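You operate a simulated robot arm through the tools that you are given. There is no shell and no other tool. Be economical: measure what you need, move in short steps, check, and stop when the job is done.

The job below is to be done with a simulated two-armed robot. You get a single attempt, and the scene is never put back.

TASK
Swap the panel in the hatch for the white one.
Fine: release the old one with the blue button and lay it flat on the long bench; press the new one home, latch over it, flap closed.

It is judged by the outcome, as a careful person would: the job done as asked, and still so three seconds after it is handed in. It fails if anything else is knocked over, pushed out of place, dropped, spilled or broken.

THE ROBOT
Two 7-joint arms with fingered hands on one trunk, on a base that drives. Base frame: it is fixed to the floor where the robot stands at the start and does not move with it; the origin is under the middle of the robot, x ahead of it, y to its left, z up. Readings come in mm, degrees, newtons and seconds.
The left shoulder is at the start at [75, 125, 1142], the right one opposite. With the tool pointing down near the work surface each hand reaches from about 460 to 820 mm from the robot's upright axis, wherever it stands, measured 20 degrees to its own side. Places, roughly: casing flap [600, -100, 1000]; grey latch [500, 100, 1000]; long bench top [500, 0, 900]; square blue button [600, -100, 1000]; white casing [500, -100, 900]. Payload 3.6 kg a hand.
The TCP of each hand is the grasp point between the finger pads, 30 mm short of the fingertips. In the tool frame z runs along the fingers and y along their closing line. The gripper opens to 104 mm. The gripper's body begins 35 mm behind the TCP. The gripper is a hand of 4 fingers: y runs from the thumb to the fingers, the wrist lies at [-15, -104, -178] in the tool frame.
Orientation is told as [roll, pitch, yaw] about the base's x, y, z axes, in that order, counted from this pose: with the fingers straight down and the wrist toward the robot, the tool's x, y and z point along [0, 1, 0], [1, 0, 0] and [0, 0, -1] of the base frame.

THE INTERFACE
- The arms move only by the tool play_rows. It takes "left_targets", "right_targets" or both (then of equal length, played together; a hand with none holds still); each is one flat list of numbers, 6 for each row, row after row: the turn, a rotation vector about the tool's x, y, z in units of 6 degrees (1.0 is 6 degrees), then the shift along the tool's x, y, z in units of 30 mm (1.0 is 30 mm). In form: [ax, ay, az, x, y, z, ax, ay, az, x, y, z, ...]. A call has 1 to 10 rows; each row shifts and turns the commanded pose from where the row before left it, along the tool's axes as they then stand. A call with a number of a shift or a turn outside -1 to 1 is refused whole. Each row takes 0.2 s and may step no farther than 50 mm and 8.6 degrees from the row before; otherwise, the whole call is refused. A pose out of reach is approached as far as the arm can. The call stops where the force on the tool passes 80 N (or 10 N more than at its start, if that is more) or the arm is blocked; 0.2 s more then pass. In this call time passes only in rows, and 0.2 s behind the last. It gives the time, the measured TCP pose, the force on the tool (base axes), the opening and the grip force at its end, in the units of the frame above (readings bear some noise), with the torque about the TCP (base axes, N m) and any sound that the robot's microphone picked up.
- Cameras (640 x 400 px; columns grow to the right, rows downward): "scene" is now at [191.1, -22.7, 1301.4]; the picture's right is [-0.24, -0.97, 0.00], its down [-0.33, 0.08, -0.94] and it looks along [0.91, -0.22, -0.34] (base axes); focal length 214 px, centre (320, 200). "left" rides on the left gripper at [-61, -92, -130] in its tool frame; the picture's right is [-0.81, -0.28, 0.52], its down [0.53, -0.71, 0.46] and it looks along [0.24, 0.64, 0.72] (tool axes); focal length 275 px, centre (320, 200). "right" rides on the right gripper at [61, -92, -130] in its tool frame; the picture's right is [-0.81, 0.28, -0.52], its down [-0.53, -0.71, 0.46] and it looks along [-0.24, 0.64, 0.72] (tool axes); focal length 275 px, centre (320, 200). There is no depth. A picture from a camera that has moved, and an enlarged one, comes with that camera's place and axes in the base frame and with its lens.
- camera(camera): a new picture of that camera. The clock stands still meanwhile.
- move_column(by): slides the trunk up (or, below 0, down) by that many mm; the arms and the scene camera ride with it, the base frame stays. It gives what a move gives, with no picture.
- steer(legs): drives the robot by 1 to 6 legs, each [ahead, left, turn to the left] in mm, mm and degrees, along the robot's own axes; the way and the turn of a leg run together, so that a leg with both is an arc; at most 1500 mm and 180 degrees a leg. The arms and the cameras ride along, it lands a little off, and it stops where it bumps. It gives what a move gives.
- set_fingers(index, middle, ring, thumb_bend, thumb_turn, hand): sets how far each is bent, from 0 (flat) to 1 (curled in); at 0.3 the hand is open as for a grip, at 0.7 the pads meet at the TCP. One left out holds its place. A second passes; each finger stops where it meets its share of the squeeze, and holds until it gets a number again. It is the only way to open and close the hand. It gives what a move gives, with no picture; readings hold the bend of each and the force on the fingers (four entries, about 0 where the hand has none), thumb and palm. thumb_turn goes from beside the hand (0) to across from the fingers (1), as for a grip.
- pan_tilt(pan, tilt): turns the head with the scene camera to pan (to the left, within 80 degrees either way) and tilt (down, from -29 to 69), counted from straight ahead of the robot. It gives what a move gives.
- close_up(camera, box): a new picture of the part [left, top, right, bottom] of that camera's present view, enlarged. The clock stands still meanwhile.
- sign_off(): hands the job in; it is judged then, once.

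Work in short steps. Places have to be worked out from the pictures, the camera data and where the tool is seen: move nearer, look again, correct. Check each grasp and each placing, and mend what went wrong. You have 120 turns and 88 pictures in all, those below and enlarged ones among them. Open the grippers and draw the arms clear of the work before you hand the job in, unless the task says otherwise; then end with one line.

The tools are called by a JSON object that holds its "api" and its "payload". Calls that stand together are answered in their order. play_rows: Moves the arms, as the interface text tells. Its arguments: {"type":"object","properties":{"left_targets":{"type":"array","items":{"type":"number"}},"right_targets":{"type":"array","items":{"type":"number"}}},"required":[]} The other tools are called the same way: move_column (by) slides the trunk up or down; set_fingers (index, middle, ring, thumb_bend, thumb_turn, hand) moves the fingers one by one; steer (legs) drives the base; pan_tilt (pan, tilt) turns the head that bears the scene camera; camera (camera) takes a picture; close_up (camera, box) takes an enlarged picture of a part of a camera's view; sign_off () hands the job in.

At the start:

```text
time_s: 0.0
left_tcp_pos: [570.8, 117.5, 1299.2]
left_tcp_rot: [0.1, 0.1, 0.0]
left_force: [-0.2, 0.7, 0.2]
left_moment: [0.0, -0.01, 0.02]
left_gripper_width: 103.6
left_gripper_force: 0.0
left_shape: jaw
left_bend: [0.3, 0.3, 0.3, 0.3, 0.98]
left_finger forces: [0.0, 0.0, 0.0, 0.0, 0.0, 0.0]
right_tcp_pos: [374.2, -257.0, 1258.2]
right_tcp_rot: [-0.1, 0.0, 0.0]
right_force: [-0.6, -0.6, 0.6]
right_moment: [0.0, 0.0, 0.04]
right_gripper_width: 103.6
right_gripper_force: 0.1
right_shape: jaw
right_bend: [0.3, 0.3, 0.3, 0.3, 0.98]
right_finger forces: [0.1, 0.0, 0.1, 0.1, 0.0, 0.0]
trunk travel left (down, up): [-375.0, 161.0]
robot x, y, heading: [-2.6, -1.7, 0.0]
head pan, tilt: [-13.6, 19.9]
```

scene: 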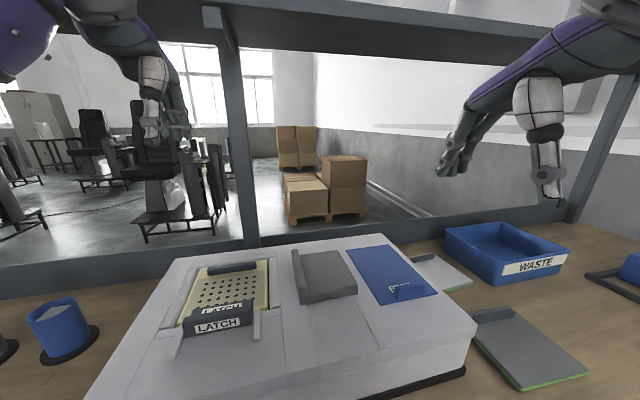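
right: 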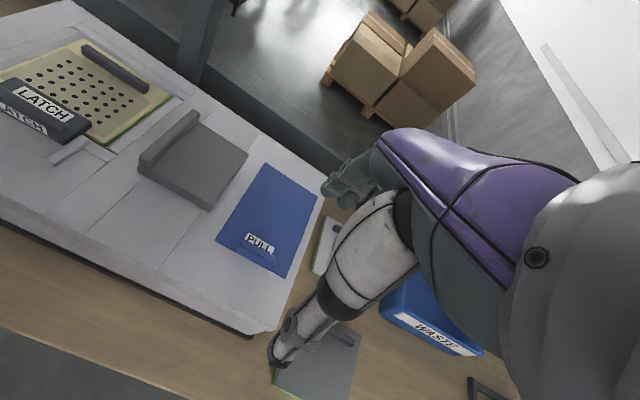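
left: 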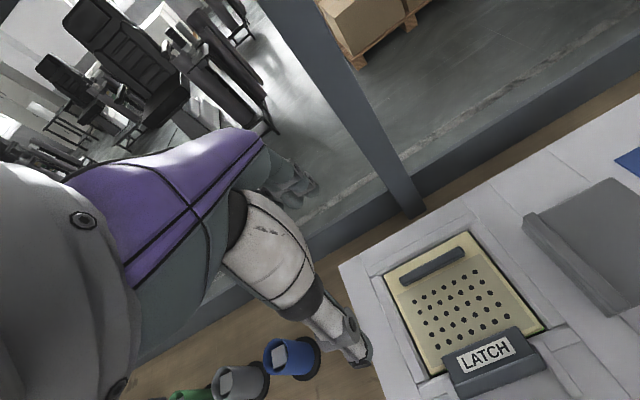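

I'll start by enlarging the scene view to identify the parts.

{"api": "close_up", "payload": {"camera": "scene", "box": [160, 220, 480, 400]}}

{"api": "close_up", "payload": {"camera": "scene", "box": [400, 220, 640, 400]}}

{"api": "pan_tilt", "payload": {"pan": -40, "tilt": 45}}

{"api": "camera", "payload": {"camera": "scene"}}

```text
2.00 times, centred on (320, 310) of scene
camera zoom: at [191.1, -22.7, 1301.4], right [-0.24, -0.97, 0.0], down [-0.33, 0.08, -0.94], along [0.91, -0.22, -0.34], focal length 429 px, centre (320, -20)
```

zoom: 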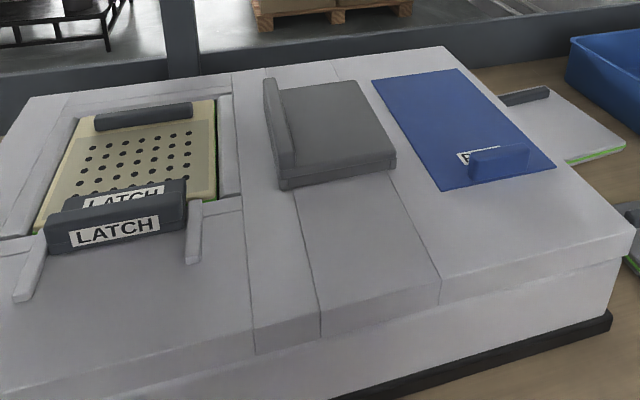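

```text
2.22 times, centred on (520, 310) of scene
camera zoom: at [191.1, -22.7, 1301.4], right [-0.24, -0.97, 0.0], down [-0.33, 0.08, -0.94], along [0.91, -0.22, -0.34], focal length 477 px, centre (-124, -44)
```

zoom: 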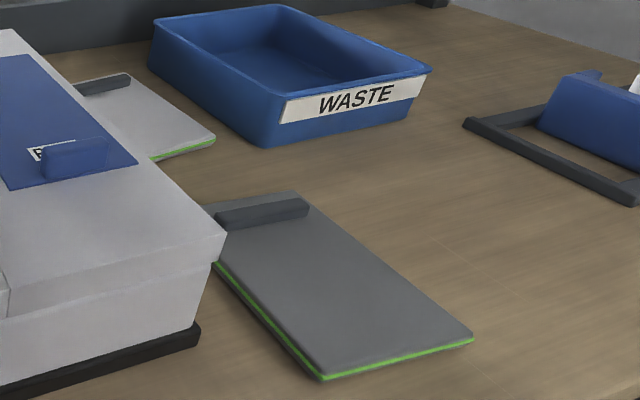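

```text
time_s: 0.9
left_tcp_pos: [569.5, 116.2, 1298.7]
left_tcp_rot: [-0.1, 0.0, 0.1]
left_force: [-0.7, -0.3, 0.4]
left_moment: [0.02, -0.06, 0.02]
left_gripper_width: 103.7
left_gripper_force: 0.1
left_shape: jaw
left_bend: [0.3, 0.3, 0.3, 0.3, 0.98]
left_finger forces: [0.0, 0.0, 0.0, 0.1, 0.0, 0.0]
right_tcp_pos: [373.1, -256.6, 1257.6]
right_tcp_rot: [-0.1, 0.1, 0.0]
right_force: [-0.6, -0.4, 0.0]
right_moment: [-0.02, -0.02, 0.02]
right_gripper_width: 103.5
right_gripper_force: 0.0
right_shape: jaw
right_bend: [0.3, 0.3, 0.3, 0.3, 0.98]
right_finger forces: [0.0, 0.1, 0.0, 0.0, 0.1, 0.0]
trunk travel left (down, up): [-375.0, 161.0]
robot x, y, heading: [2.3, -2.9, -0.2]
head pan, tilt: [-40.0, 45.0]
```

```text
82 pictures are left
camera scene: at [162.9, -52.9, 1262.6], right [-0.64, -0.77, 0.0], down [-0.54, 0.45, -0.71], along [0.54, -0.45, -0.71], focal length 214 px, centre (320, 200)
```

scene: 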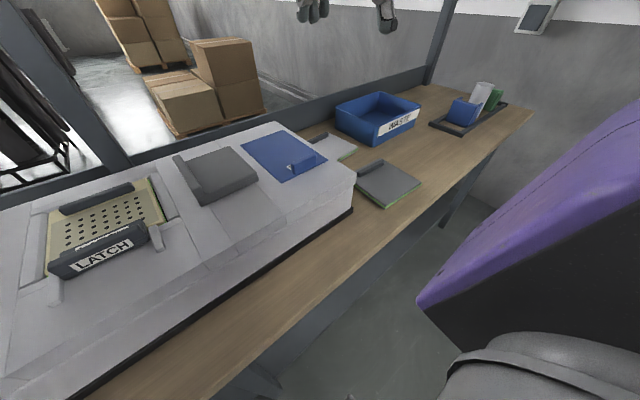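

Two loose panels (white farther, grey nearer), a grey lidded piece in mid casing, and a blue PULL plate are visible. Enlarging the hatch, the grey piece and the white panel for detail.

{"api": "close_up", "payload": {"camera": "left", "box": [360, 200, 640, 400]}}

{"api": "close_up", "payload": {"camera": "right", "box": [0, 40, 340, 280]}}

{"api": "close_up", "payload": {"camera": "scene", "box": [160, 90, 440, 260]}}

```text
2.00 times, centred on (500, 300) of left
camera zoom: at [477.7, 54.8, 1429.8], right [-0.28, -0.81, -0.52], down [-0.71, 0.53, -0.46], along [0.64, 0.24, -0.72], focal length 551 px, centre (-40, 0)
```

zoom: 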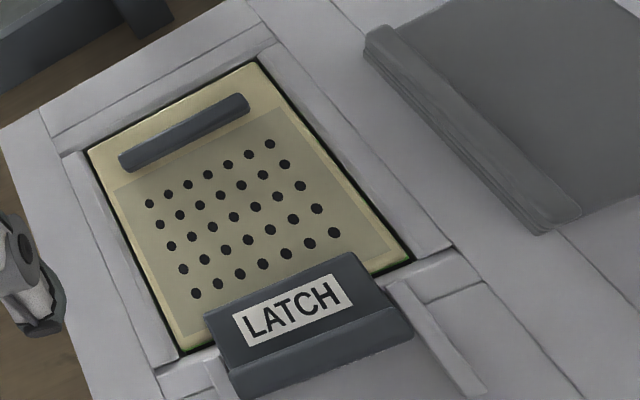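

```text
1.67 times, centred on (170, 160) of right
camera zoom: at [281.2, -194.8, 1387.5], right [0.28, -0.81, 0.52], down [-0.71, -0.53, -0.46], along [0.64, -0.24, -0.72], focal length 459 px, centre (570, 267)
```

zoom: 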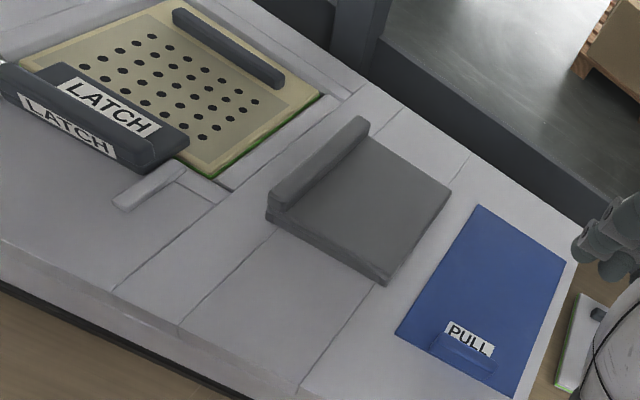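

```text
2.29 times, centred on (300, 175) of scene
camera zoom: at [162.9, -52.9, 1262.6], right [-0.64, -0.77, 0.0], down [-0.54, 0.45, -0.71], along [0.54, -0.45, -0.71], focal length 490 px, centre (366, 257)
```

zoom: 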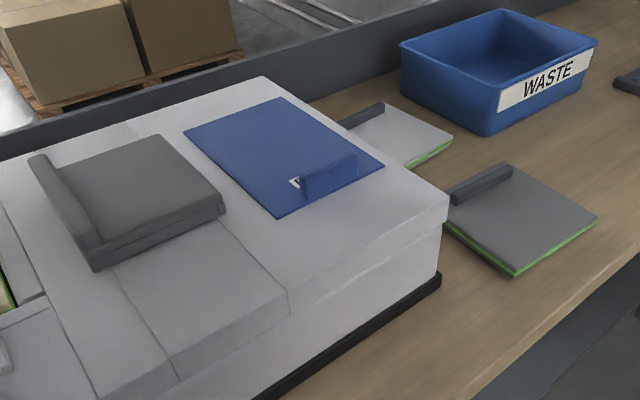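

The grey lid with a ridge on its left side sits where the casing flap and button are listed; I'd expect the button under it. Move the right hand closer for a good look.

{"api": "play_rows", "payload": {"right_targets": [0, 0, 0, 0.82, 0.37, 0.8, 0, 0, 0, 0.82, 0.37, 0.8, 0, 0, 0, 0.82, 0.37, 0.8, 0, 0, 0, 0.82, 0.37, 0.8, 0, 0, 0, 0.82, 0.37, 0.8, 0, 0, 0, 0.82, 0.37, 0.8]}}

{"api": "camera", "payload": {"camera": "right"}}

```text
time_s: 2.3
left_tcp_pos: [570.8, 117.8, 1299.0]
left_tcp_rot: [-0.1, 0.1, 0.0]
left_force: [0.0, 0.2, -0.2]
left_moment: [0.0, -0.01, 0.01]
left_gripper_width: 103.8
left_gripper_force: 0.1
left_shape: jaw
left_bend: [0.3, 0.3, 0.3, 0.3, 0.98]
left_finger forces: [0.0, 0.1, 0.1, 0.1, 0.0, 0.0]
right_tcp_pos: [440.6, -107.8, 1114.0]
right_tcp_rot: [0.1, 0.2, -0.1]
right_force: [0.3, -0.3, 0.5]
right_moment: [-0.03, 0.01, 0.01]
right_gripper_width: 103.7
right_gripper_force: 0.1
right_shape: jaw
right_bend: [0.3, 0.3, 0.3, 0.3, 0.98]
right_finger forces: [0.0, 0.1, 0.0, 0.0, 0.1, 0.0]
trunk travel left (down, up): [-375.0, 161.0]
robot x, y, heading: [-0.9, -0.4, 0.0]
head pan, tilt: [-40.0, 45.0]
```

```text
78 pictures are left
camera right: at [347.6, -46.7, 1243.7], right [0.28, -0.81, 0.52], down [-0.71, -0.53, -0.46], along [0.64, -0.24, -0.73], focal length 275 px, centre (320, 200)
```

right: 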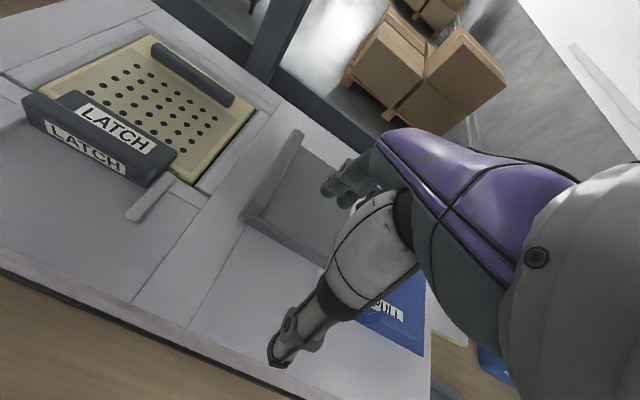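

The lip of the grey flap is near (490–600, −58, ~1020), the latch bar near (476, 68, ~1020). Next, bring the left hand above the latch and look.

{"api": "play_rows", "payload": {"left_targets": [0, 0, 0, -0.2, -0.39, 0.87, 0, 0, 0, -0.2, -0.39, 0.87, 0, 0, 0, -0.2, -0.39, 0.87, 0, 0, 0, -0.2, -0.39, 0.87, 0, 0, 0, -0.2, -0.39, 0.87, 0, 0, 0, -0.2, -0.39, 0.87, 0, 0, 0, -0.2, -0.39, 0.87]}}

{"api": "camera", "payload": {"camera": "left"}}

{"api": "camera", "payload": {"camera": "right"}}

{"api": "pan_tilt", "payload": {"pan": 0, "tilt": 50}}

{"api": "camera", "payload": {"camera": "scene"}}

```text
time_s: 3.9
left_tcp_pos: [489.2, 73.8, 1116.8]
left_tcp_rot: [0.0, -0.1, 0.0]
left_force: [0.4, 1.0, -0.1]
left_moment: [0.02, -0.02, 0.04]
left_gripper_width: 103.6
left_gripper_force: 0.1
left_shape: jaw
left_bend: [0.3, 0.3, 0.3, 0.3, 0.98]
left_finger forces: [0.0, 0.0, 0.1, 0.0, 0.0, 0.1]
right_tcp_pos: [440.1, -110.1, 1114.5]
right_tcp_rot: [0.0, 0.0, 0.0]
right_force: [-0.9, 0.4, -0.6]
right_moment: [-0.02, -0.01, -0.03]
right_gripper_width: 103.6
right_gripper_force: 0.1
right_shape: jaw
right_bend: [0.3, 0.3, 0.3, 0.3, 0.98]
right_finger forces: [0.0, 0.0, 0.1, 0.0, 0.0, 0.1]
trunk travel left (down, up): [-375.0, 161.0]
robot x, y, heading: [-3.9, 0.4, -0.1]
head pan, tilt: [-40.0, 45.0]
```

```text
77 pictures are left
camera left: at [395.9, 12.9, 1247.3], right [-0.28, -0.81, -0.52], down [-0.71, 0.53, -0.46], along [0.64, 0.24, -0.72], focal length 275 px, centre (320, 200)
```

left: 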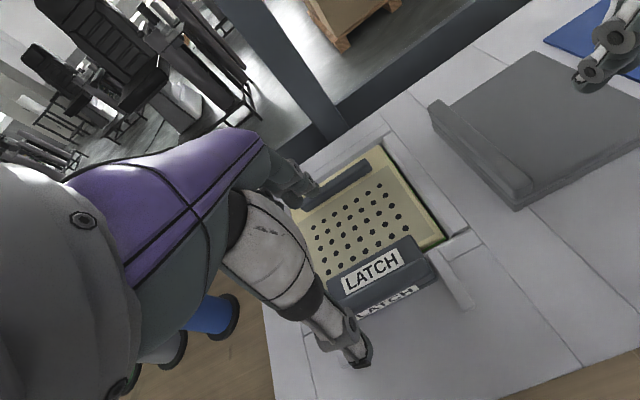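

```text
76 pictures are left
camera right: at [346.6, -47.5, 1244.3], right [0.28, -0.81, 0.52], down [-0.71, -0.53, -0.46], along [0.64, -0.24, -0.72], focal length 275 px, centre (320, 200)
```

right: 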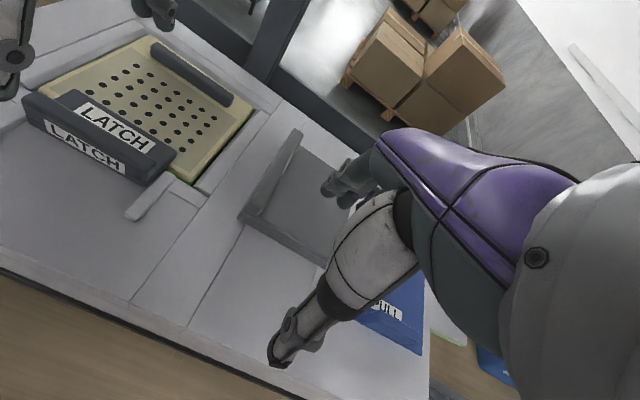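

```text
time_s: 5.0
left_tcp_pos: [488.9, 74.4, 1117.9]
left_tcp_rot: [0.0, 0.0, 0.0]
left_force: [-0.1, 0.6, 0.1]
left_moment: [-0.01, -0.02, 0.0]
left_gripper_width: 103.6
left_gripper_force: 0.0
left_shape: jaw
left_bend: [0.3, 0.3, 0.3, 0.3, 0.98]
left_finger forces: [0.1, 0.0, 0.0, 0.0, 0.1, 0.0]
right_tcp_pos: [440.5, -111.7, 1114.8]
right_tcp_rot: [0.1, 0.0, -0.1]
right_force: [0.3, -1.0, 0.2]
right_moment: [0.02, 0.04, 0.01]
right_gripper_width: 104.1
right_gripper_force: 0.0
right_shape: jaw
right_bend: [0.3, 0.3, 0.3, 0.3, 0.98]
right_finger forces: [0.0, 0.1, 0.1, 0.1, 0.1, 0.0]
trunk travel left (down, up): [-375.0, 161.0]
robot x, y, heading: [-3.9, 2.1, -0.1]
head pan, tilt: [0.0, 50.0]
```

```text
75 pictures are left
camera scene: at [177.6, -0.8, 1255.7], right [0.0, -1.0, 0.0], down [-0.77, 0.0, -0.64], along [0.64, 0.0, -0.77], focal length 214 px, centre (320, 200)
```

scene: 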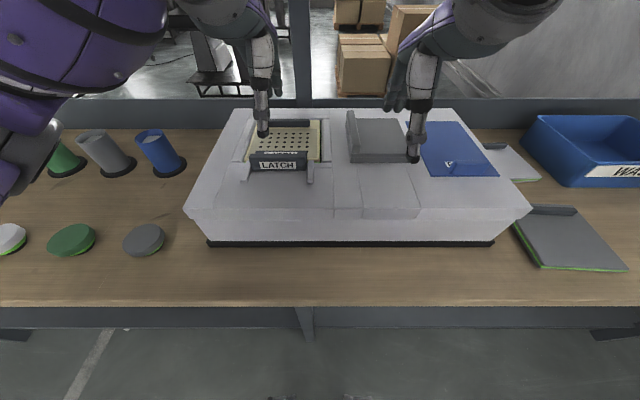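

Latch bar centre judged near (490, 74), top about 1012. Lower the left hand astride it, stopping with tips around bar-top height, and look.

{"api": "play_rows", "payload": {"left_targets": [0, 0, 0, 0, 0, 0.8, 0, 0, 0, 0, 0, 0.8, 0, 0, 0, 0, 0, 0.7]}}

{"api": "camera", "payload": {"camera": "left"}}

{"api": "close_up", "payload": {"camera": "scene", "box": [180, 90, 380, 230]}}

```text
time_s: 5.8
left_tcp_pos: [488.8, 75.2, 1047.6]
left_tcp_rot: [-0.1, 0.0, 0.0]
left_force: [0.1, 0.6, -0.3]
left_moment: [0.01, 0.01, -0.02]
left_gripper_width: 103.5
left_gripper_force: 0.0
left_shape: jaw
left_bend: [0.3, 0.3, 0.3, 0.3, 0.98]
left_finger forces: [0.0, 0.0, 0.1, 0.0, 0.0, 0.0]
right_tcp_pos: [440.4, -109.8, 1114.9]
right_tcp_rot: [0.0, 0.0, 0.0]
right_force: [-0.5, 0.0, -0.4]
right_moment: [-0.01, 0.0, -0.02]
right_gripper_width: 103.9
right_gripper_force: 0.0
right_shape: jaw
right_bend: [0.3, 0.3, 0.3, 0.3, 0.98]
right_finger forces: [0.0, 0.0, 0.1, 0.0, 0.0, 0.1]
trunk travel left (down, up): [-375.0, 161.0]
robot x, y, heading: [0.5, 0.7, 0.0]
head pan, tilt: [0.0, 50.0]
```

```text
74 pictures are left
camera left: at [396.5, 13.1, 1178.4], right [-0.28, -0.81, -0.52], down [-0.71, 0.53, -0.46], along [0.64, 0.24, -0.72], focal length 275 px, centre (320, 200)
```

left: 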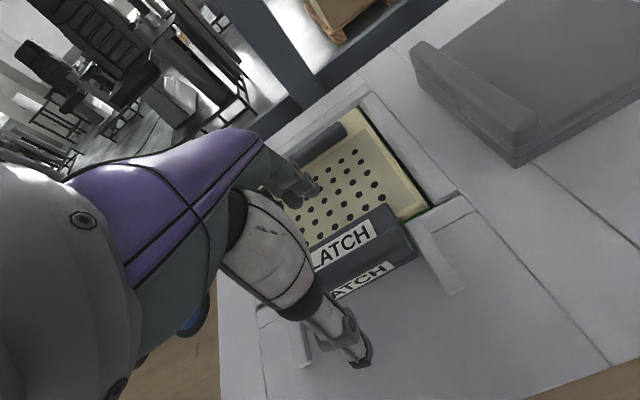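

```text
2.86 times, centred on (280, 160) of scene
camera zoom: at [177.7, -0.6, 1255.6], right [0.0, -1.0, 0.0], down [-0.77, 0.0, -0.64], along [0.64, 0.0, -0.77], focal length 613 px, centre (434, 314)
```

zoom: 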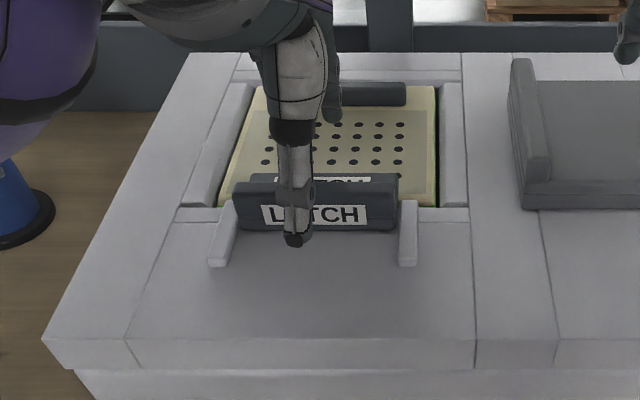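

Hand is astride the bar. Lower 28 mm more and close gently on the bar.

{"api": "play_rows", "payload": {"left_targets": [0, 0, 0, 0, 0, 0.5, 0, 0, 0, 0, 0, 0.4]}}

{"api": "close_up", "payload": {"camera": "left", "box": [220, 100, 540, 400]}}

```text
time_s: 6.4
left_tcp_pos: [489.7, 75.0, 1021.3]
left_tcp_rot: [0.0, 0.0, 0.0]
left_force: [0.5, 1.1, -0.2]
left_moment: [0.03, 0.02, -0.01]
left_gripper_width: 103.8
left_gripper_force: 0.1
left_shape: jaw
left_bend: [0.3, 0.3, 0.3, 0.3, 0.98]
left_finger forces: [0.0, 0.0, 0.0, 0.1, 0.0, 0.1]
right_tcp_pos: [441.0, -110.4, 1116.5]
right_tcp_rot: [0.0, -0.1, 0.0]
right_force: [-0.9, -0.2, 0.0]
right_moment: [0.0, 0.0, 0.0]
right_gripper_width: 103.6
right_gripper_force: 0.1
right_shape: jaw
right_bend: [0.3, 0.3, 0.3, 0.3, 0.98]
right_finger forces: [0.0, 0.0, 0.0, 0.1, 0.0, 0.0]
trunk travel left (down, up): [-375.0, 161.0]
robot x, y, heading: [-0.8, -1.7, 0.1]
head pan, tilt: [0.0, 50.0]
```

```text
1.33 times, centred on (380, 250) of left
camera zoom: at [396.9, 13.0, 1151.5], right [-0.28, -0.81, -0.52], down [-0.71, 0.53, -0.46], along [0.64, 0.24, -0.72], focal length 367 px, centre (240, 133)
```

zoom: 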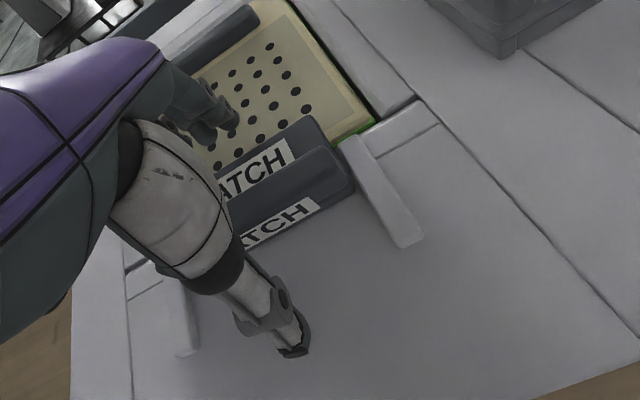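

The bar has a ridge on its near side; TCP is over it. Close the fingers.

{"api": "set_fingers", "payload": {"hand": "left", "index": 0.7, "middle": 0.7, "ring": 0.7, "thumb_bend": 0.7}}

{"api": "close_up", "payload": {"camera": "left", "box": [220, 100, 540, 400]}}

```text
time_s: 7.4
left_tcp_pos: [489.9, 75.2, 1021.0]
left_tcp_rot: [0.0, 0.1, 0.0]
left_force: [0.8, 0.2, -3.3]
left_moment: [-0.03, -0.27, -0.36]
left_gripper_width: 43.8
left_gripper_force: 22.4
left_shape: fingers
left_bend: [0.59, 0.61, 0.61, 0.53, 0.97]
left_finger forces: [7.1, 8.1, 7.3, 0.1, 22.2, 0.0]
right_tcp_pos: [440.7, -109.5, 1115.4]
right_tcp_rot: [0.0, 0.0, 0.0]
right_force: [0.7, -0.5, 1.5]
right_moment: [0.0, 0.0, -0.02]
right_gripper_width: 103.7
right_gripper_force: 0.1
right_shape: jaw
right_bend: [0.3, 0.3, 0.3, 0.3, 0.98]
right_finger forces: [0.0, 0.0, 0.0, 0.0, 0.1, 0.1]
trunk travel left (down, up): [-375.0, 161.0]
robot x, y, heading: [-1.3, -2.1, -0.1]
head pan, tilt: [0.0, 50.0]
```

```text
1.33 times, centred on (380, 250) of left
camera zoom: at [397.1, 13.1, 1151.4], right [-0.28, -0.81, -0.52], down [-0.71, 0.53, -0.45], along [0.64, 0.24, -0.73], focal length 367 px, centre (240, 133)
```

zoom: 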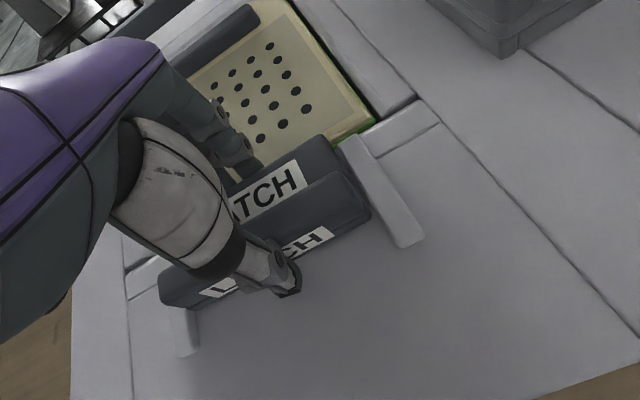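

The bar moved toward the robot by a few mm on closing, so it slides. Pull it 30 mm toward the robot.

{"api": "play_rows", "payload": {"left_targets": [0, 0, 0, 0, -0.33, 0, 0, 0, 0, 0, -0.33, 0, 0, 0, 0, 0, -0.34, 0]}}

{"api": "close_up", "payload": {"camera": "left", "box": [220, 100, 540, 400]}}

```text
time_s: 8.2
left_tcp_pos: [469.1, 74.5, 1022.8]
left_tcp_rot: [-0.2, -0.5, 0.5]
left_force: [53.1, -2.7, 4.3]
left_moment: [0.09, -1.66, -0.81]
left_gripper_width: 42.6
left_gripper_force: 30.6
left_shape: fingers
left_bend: [0.48, 0.53, 0.51, 0.61, 0.98]
left_finger forces: [19.0, 18.9, 19.3, 0.0, 4.6, 0.0]
right_tcp_pos: [446.6, -110.0, 1113.3]
right_tcp_rot: [0.0, 0.3, 0.0]
right_force: [0.4, 0.1, -0.3]
right_moment: [-0.03, -0.01, 0.03]
right_gripper_width: 103.8
right_gripper_force: 0.0
right_shape: jaw
right_bend: [0.3, 0.3, 0.3, 0.3, 0.98]
right_finger forces: [0.1, 0.0, 0.1, 0.1, 0.0, 0.1]
trunk travel left (down, up): [-375.0, 161.0]
robot x, y, heading: [1.4, 3.5, -0.1]
head pan, tilt: [0.0, 50.0]
```

```text
1.33 times, centred on (380, 250) of left
camera zoom: at [374.8, 12.7, 1151.5], right [-0.26, -0.82, -0.52], down [-0.71, 0.52, -0.46], along [0.65, 0.25, -0.72], focal length 367 px, centre (240, 133)
```

zoom: 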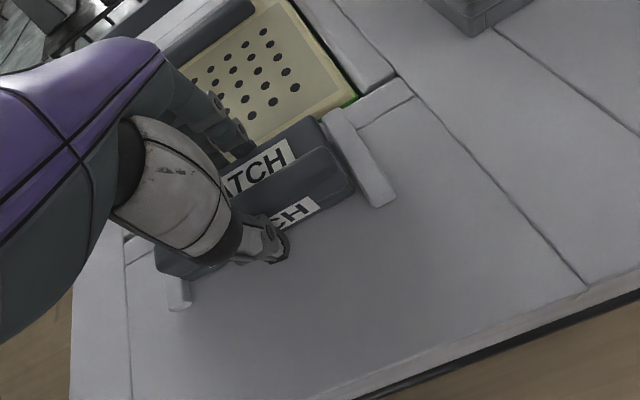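

Pull met 53 N. The bar already shifted ~14 mm; maybe it's at its end of travel or it hinges. Ease off, open, raise and look.

{"api": "play_rows", "payload": {"left_targets": [0, 0, 0, 0, 0.4, 0, 0, 0, 0, 0, 0.2, 0]}}

{"api": "set_fingers", "payload": {"hand": "left", "index": 0.3, "middle": 0.3, "ring": 0.3, "thumb_bend": 0.3}}

{"api": "play_rows", "payload": {"left_targets": [0, 0, 0, 0, 0, -0.9, 0, 0, 0, 0.5, 0, -0.9, 0, 0, 0, 0.9, 0, -0.9, 0, 0, 0, 0.9, 0, 0]}}

{"api": "close_up", "payload": {"camera": "scene", "box": [180, 90, 380, 230]}}

{"api": "close_up", "payload": {"camera": "left", "box": [320, 100, 600, 300]}}

```text
time_s: 8.8
left_tcp_pos: [478.0, 73.3, 1021.0]
left_tcp_rot: [0.1, -0.1, 0.1]
left_force: [19.6, 1.6, 12.5]
left_moment: [0.1, -0.68, -0.48]
left_gripper_width: 42.6
left_gripper_force: 24.2
left_shape: fingers
left_bend: [0.55, 0.58, 0.56, 0.57, 0.97]
left_finger forces: [11.1, 11.7, 11.1, 0.1, 14.9, 0.0]
right_tcp_pos: [440.9, -108.9, 1114.7]
right_tcp_rot: [0.0, 0.2, 0.0]
right_force: [0.4, 0.9, 0.6]
right_moment: [0.02, 0.04, 0.01]
right_gripper_width: 103.5
right_gripper_force: 0.0
right_shape: jaw
right_bend: [0.3, 0.3, 0.3, 0.3, 0.98]
right_finger forces: [0.0, 0.0, 0.0, 0.0, 0.1, 0.1]
trunk travel left (down, up): [-375.0, 161.0]
robot x, y, heading: [-1.2, 0.3, 0.3]
head pan, tilt: [0.0, 50.0]
```

```text
time_s: 9.8
left_tcp_pos: [477.2, 74.1, 1020.4]
left_tcp_rot: [0.0, 0.0, 0.0]
left_force: [-0.4, -0.4, 1.0]
left_moment: [-0.02, 0.01, 0.02]
left_gripper_width: 102.7
left_gripper_force: 0.0
left_shape: fingers
left_bend: [0.3, 0.3, 0.3, 0.3, 0.97]
left_finger forces: [0.0, 0.1, 0.1, 0.1, 0.1, 0.1]
right_tcp_pos: [441.8, -109.7, 1115.7]
right_tcp_rot: [0.0, 0.0, 0.1]
right_force: [-0.1, 0.1, 1.1]
right_moment: [0.0, 0.0, -0.01]
right_gripper_width: 103.8
right_gripper_force: 0.1
right_shape: jaw
right_bend: [0.3, 0.3, 0.3, 0.3, 0.98]
right_finger forces: [0.1, 0.0, 0.0, 0.1, 0.0, 0.1]
trunk travel left (down, up): [-375.0, 161.0]
robot x, y, heading: [2.2, -0.1, -0.0]
head pan, tilt: [0.0, 50.0]
```

```text
time_s: 10.8
left_tcp_pos: [476.5, 144.2, 1102.3]
left_tcp_rot: [0.0, 0.0, -0.1]
left_force: [-1.0, 0.1, -0.1]
left_moment: [-0.03, 0.01, 0.01]
left_gripper_width: 102.9
left_gripper_force: 0.0
left_shape: fingers
left_bend: [0.3, 0.3, 0.3, 0.3, 0.97]
left_finger forces: [0.1, 0.0, 0.0, 0.0, 0.0, 0.0]
right_tcp_pos: [440.7, -108.9, 1115.6]
right_tcp_rot: [0.0, -0.1, -0.1]
right_force: [0.0, 0.3, 0.2]
right_moment: [-0.02, 0.01, 0.03]
right_gripper_width: 103.6
right_gripper_force: 0.1
right_shape: jaw
right_bend: [0.3, 0.3, 0.3, 0.3, 0.98]
right_finger forces: [0.1, 0.0, 0.0, 0.1, 0.0, 0.0]
trunk travel left (down, up): [-375.0, 161.0]
robot x, y, heading: [-0.4, -1.4, -0.1]
head pan, tilt: [0.0, 50.0]
```

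```text
2.86 times, centred on (280, 160) of scene
camera zoom: at [177.6, -0.1, 1255.6], right [0.0, -1.0, 0.0], down [-0.77, 0.0, -0.64], along [0.64, 0.0, -0.77], focal length 613 px, centre (434, 314)
```

zoom: 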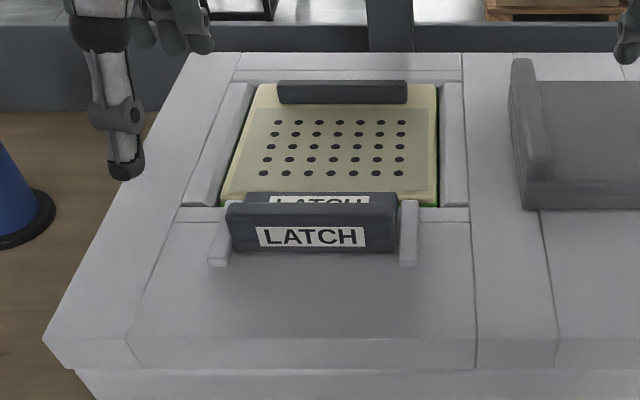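

```text
2.00 times, centred on (460, 200) of left
camera zoom: at [384.0, 82.6, 1232.6], right [-0.28, -0.81, -0.52], down [-0.71, 0.53, -0.46], along [0.64, 0.24, -0.72], focal length 551 px, centre (40, 200)
```

zoom: 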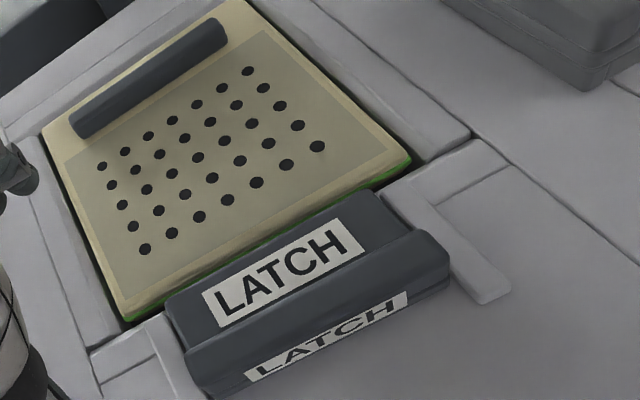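

The latch is now clear of the panel and stays open. Next the grey flap: lip spans roughly x 495–625 at y −66, top about z 1028. Yaw the right hand 90° so it can pinch that lip, wrist to the right.

{"api": "play_rows", "payload": {"right_targets": [0, 0, -1, 0, 0, 0, 0, 0, -1, 0, 0, 0, 0, 0, -1, 0, 0, 0, 0, 0, -1, 0, 0, 0, 0, 0, -1, 0, 0, 0, 0, 0, -1, 0, 0, 0, 0, 0, -1, 0, 0, 0, 0, 0, -1, 0, 0, 0]}}

{"api": "play_rows", "payload": {"right_targets": [0, 0, -1, 0, 0, 0, 0, 0, -1, 0, 0, 0, 0, 0, -1, 0, 0, 0, 0, 0, -1, 0, 0, 0, 0, 0, -1, 0, 0, 0, 0, 0, -1, 0, 0, 0, 0, 0, -1, 0, 0, 0]}}

{"api": "play_rows", "payload": {"right_targets": [0, 0, 0, -0.8, 0.29, 0, 0, 0, 0, -0.8, 0.29, 0, 0, 0, 0, -0.8, 0.29, 0, 0, 0, 0, -0.8, 0.29, 0, 0, 0, 0, -0.8, 0.29, 0]}}

{"api": "camera", "payload": {"camera": "scene"}}

{"api": "camera", "payload": {"camera": "right"}}

```text
time_s: 12.6
left_tcp_pos: [476.0, 143.3, 1101.6]
left_tcp_rot: [0.0, 0.1, 0.0]
left_force: [-0.5, -0.8, 0.1]
left_moment: [0.0, -0.02, -0.02]
left_gripper_width: 102.9
left_gripper_force: 0.0
left_shape: fingers
left_bend: [0.3, 0.3, 0.3, 0.3, 0.97]
left_finger forces: [0.1, 0.1, 0.1, 0.0, 0.1, 0.0]
right_tcp_pos: [441.0, -109.7, 1113.7]
right_tcp_rot: [0.0, 0.0, 48.1]
right_force: [-0.3, 0.0, 0.1]
right_moment: [-0.03, 0.02, 0.03]
right_gripper_width: 103.9
right_gripper_force: 0.0
right_shape: jaw
right_bend: [0.3, 0.3, 0.3, 0.3, 0.98]
right_finger forces: [0.1, 0.1, 0.0, 0.0, 0.0, 0.0]
trunk travel left (down, up): [-375.0, 161.0]
robot x, y, heading: [2.5, 2.6, -0.0]
head pan, tilt: [0.0, 50.0]
```

```text
time_s: 14.2
left_tcp_pos: [476.4, 143.9, 1102.7]
left_tcp_rot: [0.1, 0.0, 0.0]
left_force: [0.7, 0.0, -0.2]
left_moment: [-0.02, -0.01, 0.02]
left_gripper_width: 102.6
left_gripper_force: 0.0
left_shape: fingers
left_bend: [0.3, 0.3, 0.3, 0.3, 0.97]
left_finger forces: [0.1, 0.0, 0.1, 0.0, 0.0, 0.0]
right_tcp_pos: [435.1, -92.6, 1115.5]
right_tcp_rot: [-1.5, 1.8, 61.8]
right_force: [-0.4, -0.3, 0.7]
right_moment: [-0.02, 0.01, 0.03]
right_gripper_width: 103.7
right_gripper_force: 0.2
right_shape: jaw
right_bend: [0.3, 0.3, 0.3, 0.3, 0.98]
right_finger forces: [0.0, 0.1, 0.1, 0.0, 0.0, 0.0]
right hand out of reach, approached as far as the arm can: row 2, 3, 4, 5, 6, 7
trunk travel left (down, up): [-375.0, 161.0]
robot x, y, heading: [-0.6, 1.0, 0.0]
head pan, tilt: [0.0, 50.0]
```

```text
time_s: 15.4
left_tcp_pos: [476.3, 142.3, 1101.6]
left_tcp_rot: [0.0, -0.1, 0.0]
left_force: [-0.4, 0.1, 0.2]
left_moment: [0.02, 0.02, -0.02]
left_gripper_width: 103.0
left_gripper_force: 0.0
left_shape: fingers
left_bend: [0.3, 0.3, 0.3, 0.3, 0.97]
left_finger forces: [0.1, 0.1, 0.0, 0.0, 0.0, 0.0]
right_tcp_pos: [444.3, -93.3, 1114.6]
right_tcp_rot: [-1.5, 1.6, 61.9]
right_force: [-0.2, 0.2, 0.0]
right_moment: [0.0, -0.01, -0.02]
right_gripper_width: 103.8
right_gripper_force: 0.0
right_shape: jaw
right_bend: [0.3, 0.3, 0.3, 0.3, 0.98]
right_finger forces: [0.1, 0.0, 0.1, 0.0, 0.0, 0.1]
right hand out of reach, approached as far as the arm can: row 1, 2, 3, 4, 5
trunk travel left (down, up): [-375.0, 161.0]
robot x, y, heading: [2.6, 1.1, 0.0]
head pan, tilt: [0.0, 50.0]
```

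```text
67 pictures are left
camera scene: at [177.6, -0.7, 1255.6], right [0.0, -1.0, 0.0], down [-0.77, 0.0, -0.64], along [0.64, 0.0, -0.77], focal length 214 px, centre (320, 200)
```

scene: 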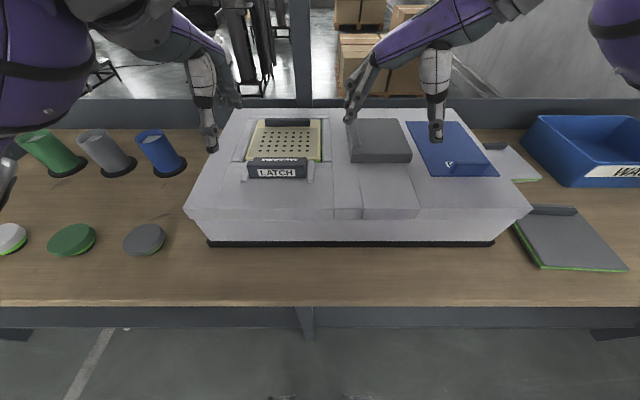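

```text
66 pictures are left
camera right: at [343.5, -140.9, 1245.2], right [0.84, -0.12, 0.53], down [0.14, -0.9, -0.42], along [0.53, 0.43, -0.74], focal length 275 px, centre (320, 200)
```

right: 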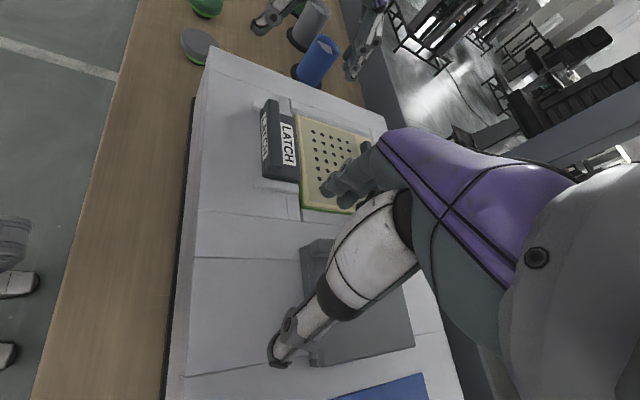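

Yaw is limited here. A simpler way: the lip stands well above and left of the hinge side, so pushing the lip to the right with the left hand should tip the flap open. First bring the right hand back to neutral.

{"api": "play_rows", "payload": {"right_targets": [0, 0, 1, 0, 0, -0.5, 0, 0, 1, 0, 0, -0.5, 0, 0, 1, 0, 0, -0.5, 0, 0, 1, 0, 0, 0, 0, 0, 1, 0, 0, 0, 0, 0, 1, 0, 0, 0, 0, 0, 1, 0, 0, 0, 0, 0, 1, 0, 0, 0, 0, 0, 1, 0, 0, 0, 0, 0, 1, 0, 0, 0]}}

```text
time_s: 17.6
left_tcp_pos: [475.8, 144.2, 1101.7]
left_tcp_rot: [0.1, 0.1, 0.1]
left_force: [-0.3, 1.1, -0.4]
left_moment: [0.05, 0.0, 0.03]
left_gripper_width: 102.6
left_gripper_force: 0.1
left_shape: fingers
left_bend: [0.3, 0.3, 0.3, 0.3, 0.97]
left_finger forces: [0.0, 0.0, 0.0, 0.0, 0.0, 0.0]
right_tcp_pos: [442.7, -93.0, 1159.1]
right_tcp_rot: [-2.2, -0.5, 1.8]
right_force: [-0.1, -0.6, 0.2]
right_moment: [0.0, -0.02, -0.01]
right_gripper_width: 103.7
right_gripper_force: 0.1
right_shape: jaw
right_bend: [0.3, 0.3, 0.3, 0.3, 0.98]
right_finger forces: [0.0, 0.0, 0.0, 0.0, 0.1, 0.1]
trunk travel left (down, up): [-375.0, 161.0]
robot x, y, heading: [-2.5, -0.1, -0.0]
head pan, tilt: [0.0, 50.0]
```

Move the right hand right and out of the way; bring the left hand beside the lip with only the index extended.

{"api": "play_rows", "payload": {"right_targets": [0, 0, 0, -0.89, 0, 0, 0, 0, 0, -0.89, 0, 0, 0, 0, 0, -0.89, 0, 0, 0, 0, 0, -0.89, 0, 0, 0, 0, 0, -0.89, 0, 0, 0, 0, 0, -0.89, 0, 0, 0, 0, 0, -0.89, 0, 0]}}

{"api": "set_fingers", "payload": {"hand": "left", "index": 0.3, "middle": 1.0, "ring": 1.0, "thumb_bend": 0.3}}

{"api": "play_rows", "payload": {"left_targets": [0, 0, 0, -0.8, 0.26, 0, 0, 0, 0, -0.8, 0.26, 0, 0, 0, 0, -0.8, 0.26, 0, 0, 0, 0, -0.8, 0.26, 0, 0, 0, 0, -0.8, 0.26, 0]}}

{"api": "camera", "payload": {"camera": "left"}}

{"api": "close_up", "payload": {"camera": "scene", "box": [220, 60, 460, 230]}}

```text
time_s: 19.2
left_tcp_pos: [475.5, 143.1, 1102.4]
left_tcp_rot: [0.0, 0.1, 0.0]
left_force: [-0.2, -0.4, -0.3]
left_moment: [0.03, -0.04, -0.01]
left_gripper_width: 102.9
left_gripper_force: 0.1
left_shape: fingers
left_bend: [0.3, 0.3, 0.3, 0.3, 0.97]
left_finger forces: [0.0, 0.1, 0.0, 0.0, 0.0, 0.0]
right_tcp_pos: [449.9, -280.2, 1167.5]
right_tcp_rot: [-2.3, -0.5, 2.0]
right_force: [0.8, 0.3, 0.2]
right_moment: [0.02, 0.02, 0.01]
right_gripper_width: 103.8
right_gripper_force: 0.0
right_shape: jaw
right_bend: [0.3, 0.3, 0.3, 0.3, 0.98]
right_finger forces: [0.1, 0.0, 0.1, 0.0, 0.0, 0.0]
trunk travel left (down, up): [-375.0, 161.0]
robot x, y, heading: [-3.0, 2.1, -0.2]
head pan, tilt: [0.0, 50.0]
```

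```text
time_s: 20.2
left_tcp_pos: [476.0, 143.8, 1102.4]
left_tcp_rot: [0.0, 0.0, 0.0]
left_force: [-0.4, 0.4, -0.5]
left_moment: [0.01, 0.03, 0.0]
left_gripper_width: 102.5
left_gripper_force: 0.0
left_shape: fingers
left_bend: [0.3, 1.0, 1.0, 0.3, 0.97]
left_finger forces: [0.1, 0.0, 0.0, 0.1, 0.0, 0.1]
right_tcp_pos: [451.4, -279.9, 1166.5]
right_tcp_rot: [-2.3, -0.5, 2.0]
right_force: [0.1, -0.8, 0.2]
right_moment: [0.01, -0.01, 0.01]
right_gripper_width: 103.5
right_gripper_force: 0.0
right_shape: jaw
right_bend: [0.3, 0.3, 0.3, 0.3, 0.98]
right_finger forces: [0.1, 0.0, 0.0, 0.1, 0.1, 0.0]
trunk travel left (down, up): [-375.0, 161.0]
robot x, y, heading: [1.5, 2.7, 0.1]
head pan, tilt: [0.0, 50.0]
```

```text
time_s: 21.4
left_tcp_pos: [514.7, 21.6, 1101.5]
left_tcp_rot: [0.0, 0.0, 0.0]
left_force: [0.1, -0.1, -0.3]
left_moment: [0.03, 0.0, 0.01]
left_gripper_width: 102.7
left_gripper_force: 0.0
left_shape: fingers
left_bend: [0.3, 1.0, 1.0, 0.3, 0.97]
left_finger forces: [0.1, 0.0, 0.0, 0.1, 0.0, 0.1]
right_tcp_pos: [450.4, -280.2, 1167.3]
right_tcp_rot: [-2.2, -0.5, 2.0]
right_force: [0.0, 0.4, 0.1]
right_moment: [-0.01, 0.01, 0.03]
right_gripper_width: 103.8
right_gripper_force: 0.0
right_shape: jaw
right_bend: [0.3, 0.3, 0.3, 0.3, 0.98]
right_finger forces: [0.0, 0.1, 0.0, 0.1, 0.1, 0.1]
trunk travel left (down, up): [-375.0, 161.0]
robot x, y, heading: [3.0, -4.3, 0.3]
head pan, tilt: [0.0, 50.0]
```

```text
65 pictures are left
camera left: at [423.1, -39.8, 1232.1], right [-0.28, -0.81, -0.52], down [-0.71, 0.53, -0.45], along [0.64, 0.24, -0.72], focal length 275 px, centre (320, 200)
```

left: 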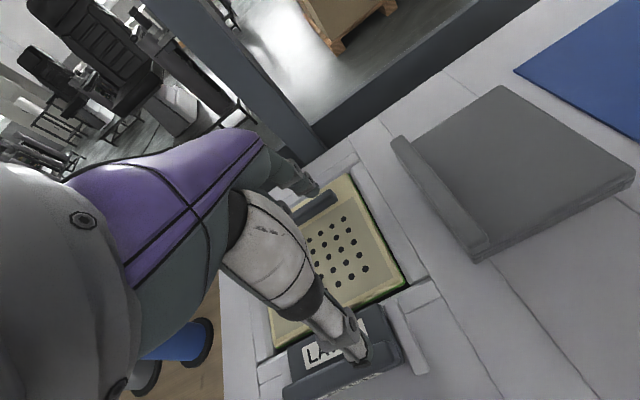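

```text
2.35 times, centred on (340, 145) of scene
camera zoom: at [177.8, -1.3, 1255.6], right [0.0, -1.0, 0.0], down [-0.77, 0.0, -0.64], along [0.64, 0.0, -0.77], focal length 505 px, centre (273, 329)
```

zoom: 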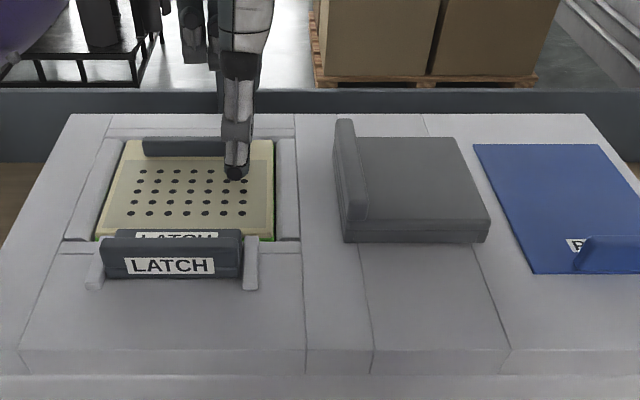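

Flap spans y −60…−174, hinge likely at right. Move 33 mm right then lower beside the lip.

{"api": "play_rows", "payload": {"left_targets": [0, 0, 0, -0.55, 0, 0, 0, 0, 0, -0.55, 0, 0, 0, 0, 0, 0, 0, 0.7, 0, 0, 0, 0, 0, 0.7, 0, 0, 0, 0, 0, 0.6]}}

{"api": "camera", "payload": {"camera": "left"}}

{"api": "close_up", "payload": {"camera": "scene", "box": [260, 60, 460, 200]}}

```text
time_s: 22.6
left_tcp_pos: [514.5, -10.2, 1041.4]
left_tcp_rot: [0.0, 0.0, 0.0]
left_force: [0.4, 0.6, 0.4]
left_moment: [-0.02, -0.01, 0.01]
left_gripper_width: 102.7
left_gripper_force: 0.0
left_shape: fingers
left_bend: [0.3, 1.0, 1.0, 0.3, 0.97]
left_finger forces: [0.0, 0.0, 0.0, 0.1, 0.0, 0.0]
right_tcp_pos: [450.0, -280.1, 1167.0]
right_tcp_rot: [-2.3, -0.5, 2.1]
right_force: [0.3, -0.9, -0.1]
right_moment: [0.03, 0.01, 0.0]
right_gripper_width: 103.9
right_gripper_force: 0.2
right_shape: jaw
right_bend: [0.3, 0.3, 0.3, 0.3, 0.98]
right_finger forces: [0.1, 0.0, 0.0, 0.0, 0.0, 0.0]
trunk travel left (down, up): [-375.0, 161.0]
robot x, y, heading: [-0.3, 0.5, -0.2]
head pan, tilt: [0.0, 50.0]
```

```text
63 pictures are left
camera left: at [422.8, -71.4, 1172.3], right [-0.27, -0.81, -0.52], down [-0.71, 0.53, -0.46], along [0.64, 0.24, -0.72], focal length 275 px, centre (320, 200)
```

left: 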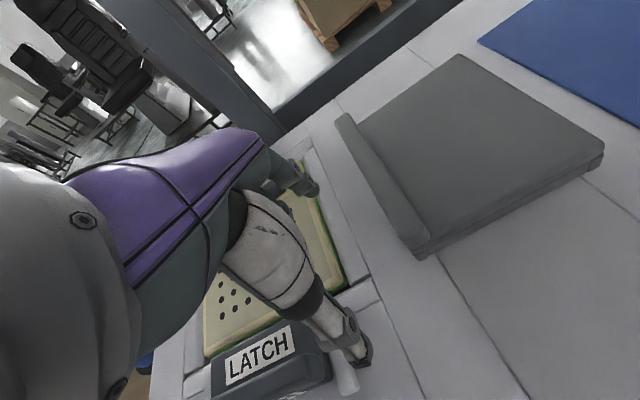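

```text
2.86 times, centred on (360, 130) of scene
camera zoom: at [177.7, -0.6, 1255.6], right [0.0, -1.0, 0.0], down [-0.77, 0.0, -0.64], along [0.64, 0.0, -0.77], focal length 613 px, centre (206, 400)
```

zoom: 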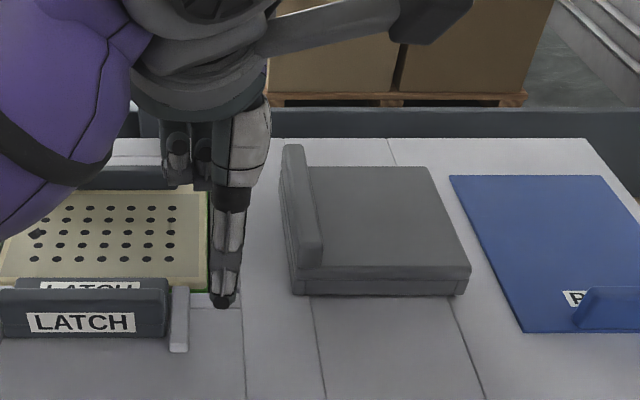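

Index tip should be at about z 1011, left of the lip. Push to the right in steps, watching force.

{"api": "play_rows", "payload": {"left_targets": [0, 0, 0, -0.5, 0, 0, 0, 0, 0, -0.5, 0, 0]}}

{"api": "camera", "payload": {"camera": "left"}}

```text
time_s: 23.2
left_tcp_pos: [514.0, -41.2, 1042.4]
left_tcp_rot: [0.0, 0.0, 0.0]
left_force: [1.0, 0.6, 0.6]
left_moment: [-0.01, -0.05, 0.01]
left_gripper_width: 102.7
left_gripper_force: 0.0
left_shape: fingers
left_bend: [0.3, 1.0, 1.0, 0.3, 0.97]
left_finger forces: [0.0, 0.0, 0.0, 0.1, 0.1, 0.0]
right_tcp_pos: [450.3, -280.0, 1166.9]
right_tcp_rot: [-2.1, -0.5, 1.9]
right_force: [0.3, -0.2, -1.2]
right_moment: [-0.04, 0.01, -0.02]
right_gripper_width: 103.6
right_gripper_force: 0.0
right_shape: jaw
right_bend: [0.3, 0.3, 0.3, 0.3, 0.98]
right_finger forces: [0.0, 0.1, 0.0, 0.1, 0.0, 0.0]
trunk travel left (down, up): [-375.0, 161.0]
robot x, y, heading: [3.5, -1.8, 0.0]
head pan, tilt: [0.0, 50.0]
```

```text
61 pictures are left
camera left: at [422.7, -101.6, 1172.0], right [-0.28, -0.81, -0.52], down [-0.71, 0.53, -0.45], along [0.64, 0.24, -0.72], focal length 275 px, centre (320, 200)
```

left: 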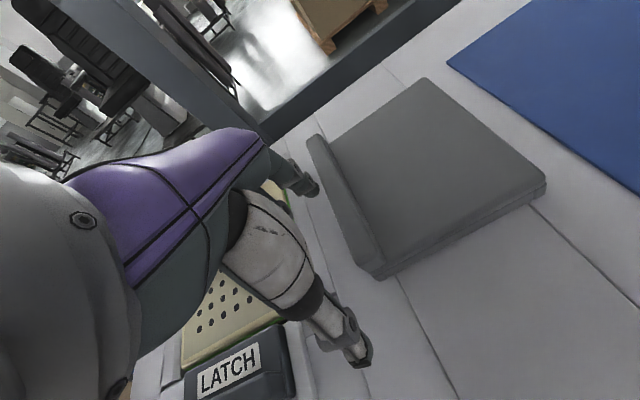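

Index is almost at the lip. Keep pushing right.

{"api": "play_rows", "payload": {"left_targets": [0, 0, 0, -0.4, 0, 0, 0, 0, 0, -0.4, 0, 0, 0, 0, 0, -0.3, 0, 0]}}

{"api": "camera", "payload": {"camera": "left"}}

```text
time_s: 24.0
left_tcp_pos: [514.5, -61.2, 1044.3]
left_tcp_rot: [0.0, -0.2, 1.1]
left_force: [-8.6, 43.3, 16.9]
left_moment: [0.49, -0.87, 2.44]
left_gripper_width: 104.1
left_gripper_force: 23.0
left_shape: fingers
left_bend: [0.29, 1.0, 1.0, 0.3, 0.97]
left_finger forces: [46.5, 0.0, 0.0, 0.0, 0.0, 0.0]
right_tcp_pos: [447.9, -272.4, 1168.3]
right_tcp_rot: [-2.5, -0.7, 2.1]
right_force: [-0.2, 0.3, -0.1]
right_moment: [-0.01, 0.04, -0.01]
right_gripper_width: 103.8
right_gripper_force: 0.0
right_shape: jaw
right_bend: [0.3, 0.3, 0.3, 0.3, 0.98]
right_finger forces: [0.0, 0.0, 0.1, 0.0, 0.0, 0.1]
trunk travel left (down, up): [-375.0, 161.0]
robot x, y, heading: [1.3, 2.6, 0.3]
head pan, tilt: [0.0, 50.0]
```

```text
60 pictures are left
camera left: at [423.1, -124.8, 1174.0], right [-0.26, -0.81, -0.52], down [-0.72, 0.52, -0.46], along [0.64, 0.26, -0.72], focal length 275 px, centre (320, 200)
```

left: 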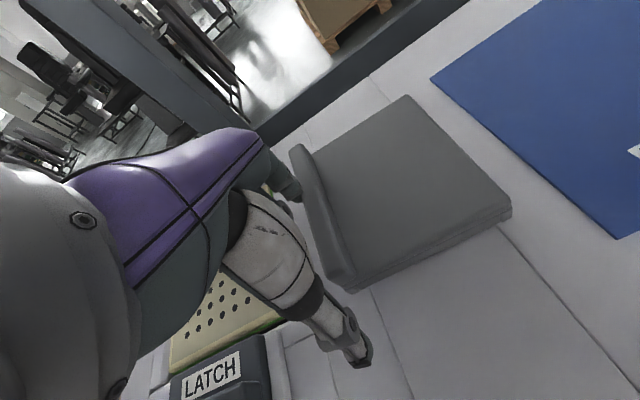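

Pushing alone self-locks by friction (43 N). With this contact load, try lifting so that friction carries the lip up.

{"api": "play_rows", "payload": {"left_targets": [0, 0, 0, 0, 0, -0.3, 0, 0, 0, 0, 0, -0.3, 0, 0, 0, -0.1, 0, -0.3]}}

{"api": "camera", "payload": {"camera": "left"}}

```text
time_s: 24.8
left_tcp_pos: [513.0, -73.7, 1068.0]
left_tcp_rot: [0.1, 0.1, 0.2]
left_force: [-3.0, 23.4, 12.1]
left_moment: [0.54, -0.74, 1.5]
left_gripper_width: 105.9
left_gripper_force: 12.7
left_shape: fingers
left_bend: [0.28, 1.0, 1.0, 0.3, 0.97]
left_finger forces: [26.2, 0.1, 0.0, 0.0, 0.0, 0.0]
right_tcp_pos: [448.8, -277.3, 1168.1]
right_tcp_rot: [-2.4, -0.7, 1.9]
right_force: [-0.1, 0.0, -0.4]
right_moment: [0.0, 0.02, 0.02]
right_gripper_width: 104.0
right_gripper_force: 0.1
right_shape: jaw
right_bend: [0.3, 0.3, 0.3, 0.3, 0.98]
right_finger forces: [0.0, 0.0, 0.0, 0.0, 0.0, 0.1]
trunk travel left (down, up): [-375.0, 161.0]
robot x, y, heading: [1.1, -1.7, 0.1]
head pan, tilt: [0.0, 50.0]
```

```text
59 pictures are left
camera left: at [421.0, -134.6, 1199.3], right [-0.27, -0.81, -0.52], down [-0.71, 0.53, -0.46], along [0.64, 0.25, -0.72], focal length 275 px, centre (320, 200)
```

left: 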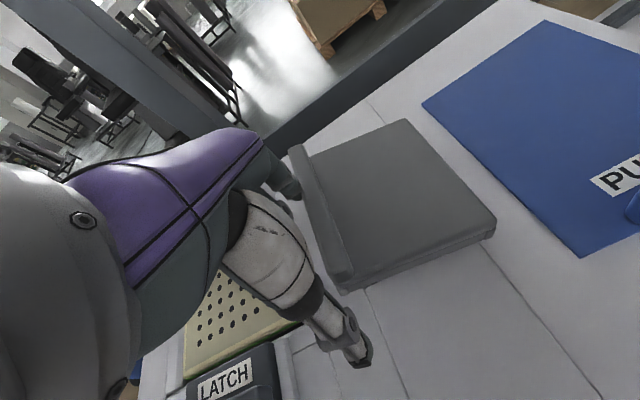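

Hand rose 24 mm still in contact (23 N). Check from the head camera whether the flap tilted.

{"api": "close_up", "payload": {"camera": "scene", "box": [260, 60, 460, 200]}}

```text
2.86 times, centred on (360, 130) of scene
camera zoom: at [175.9, 2.1, 1255.9], right [0.0, -1.0, 0.0], down [-0.77, 0.0, -0.64], along [0.64, 0.0, -0.77], focal length 613 px, centre (206, 400)
```

zoom: 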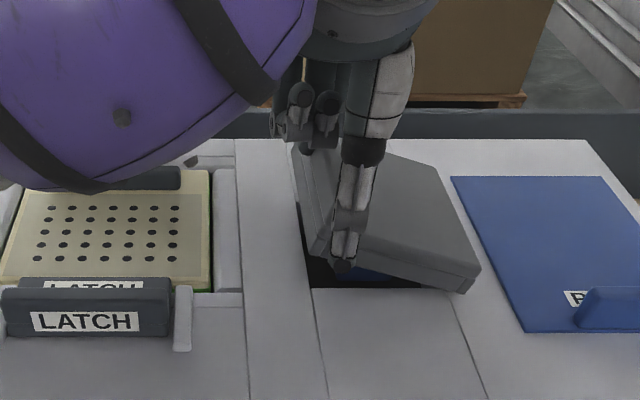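

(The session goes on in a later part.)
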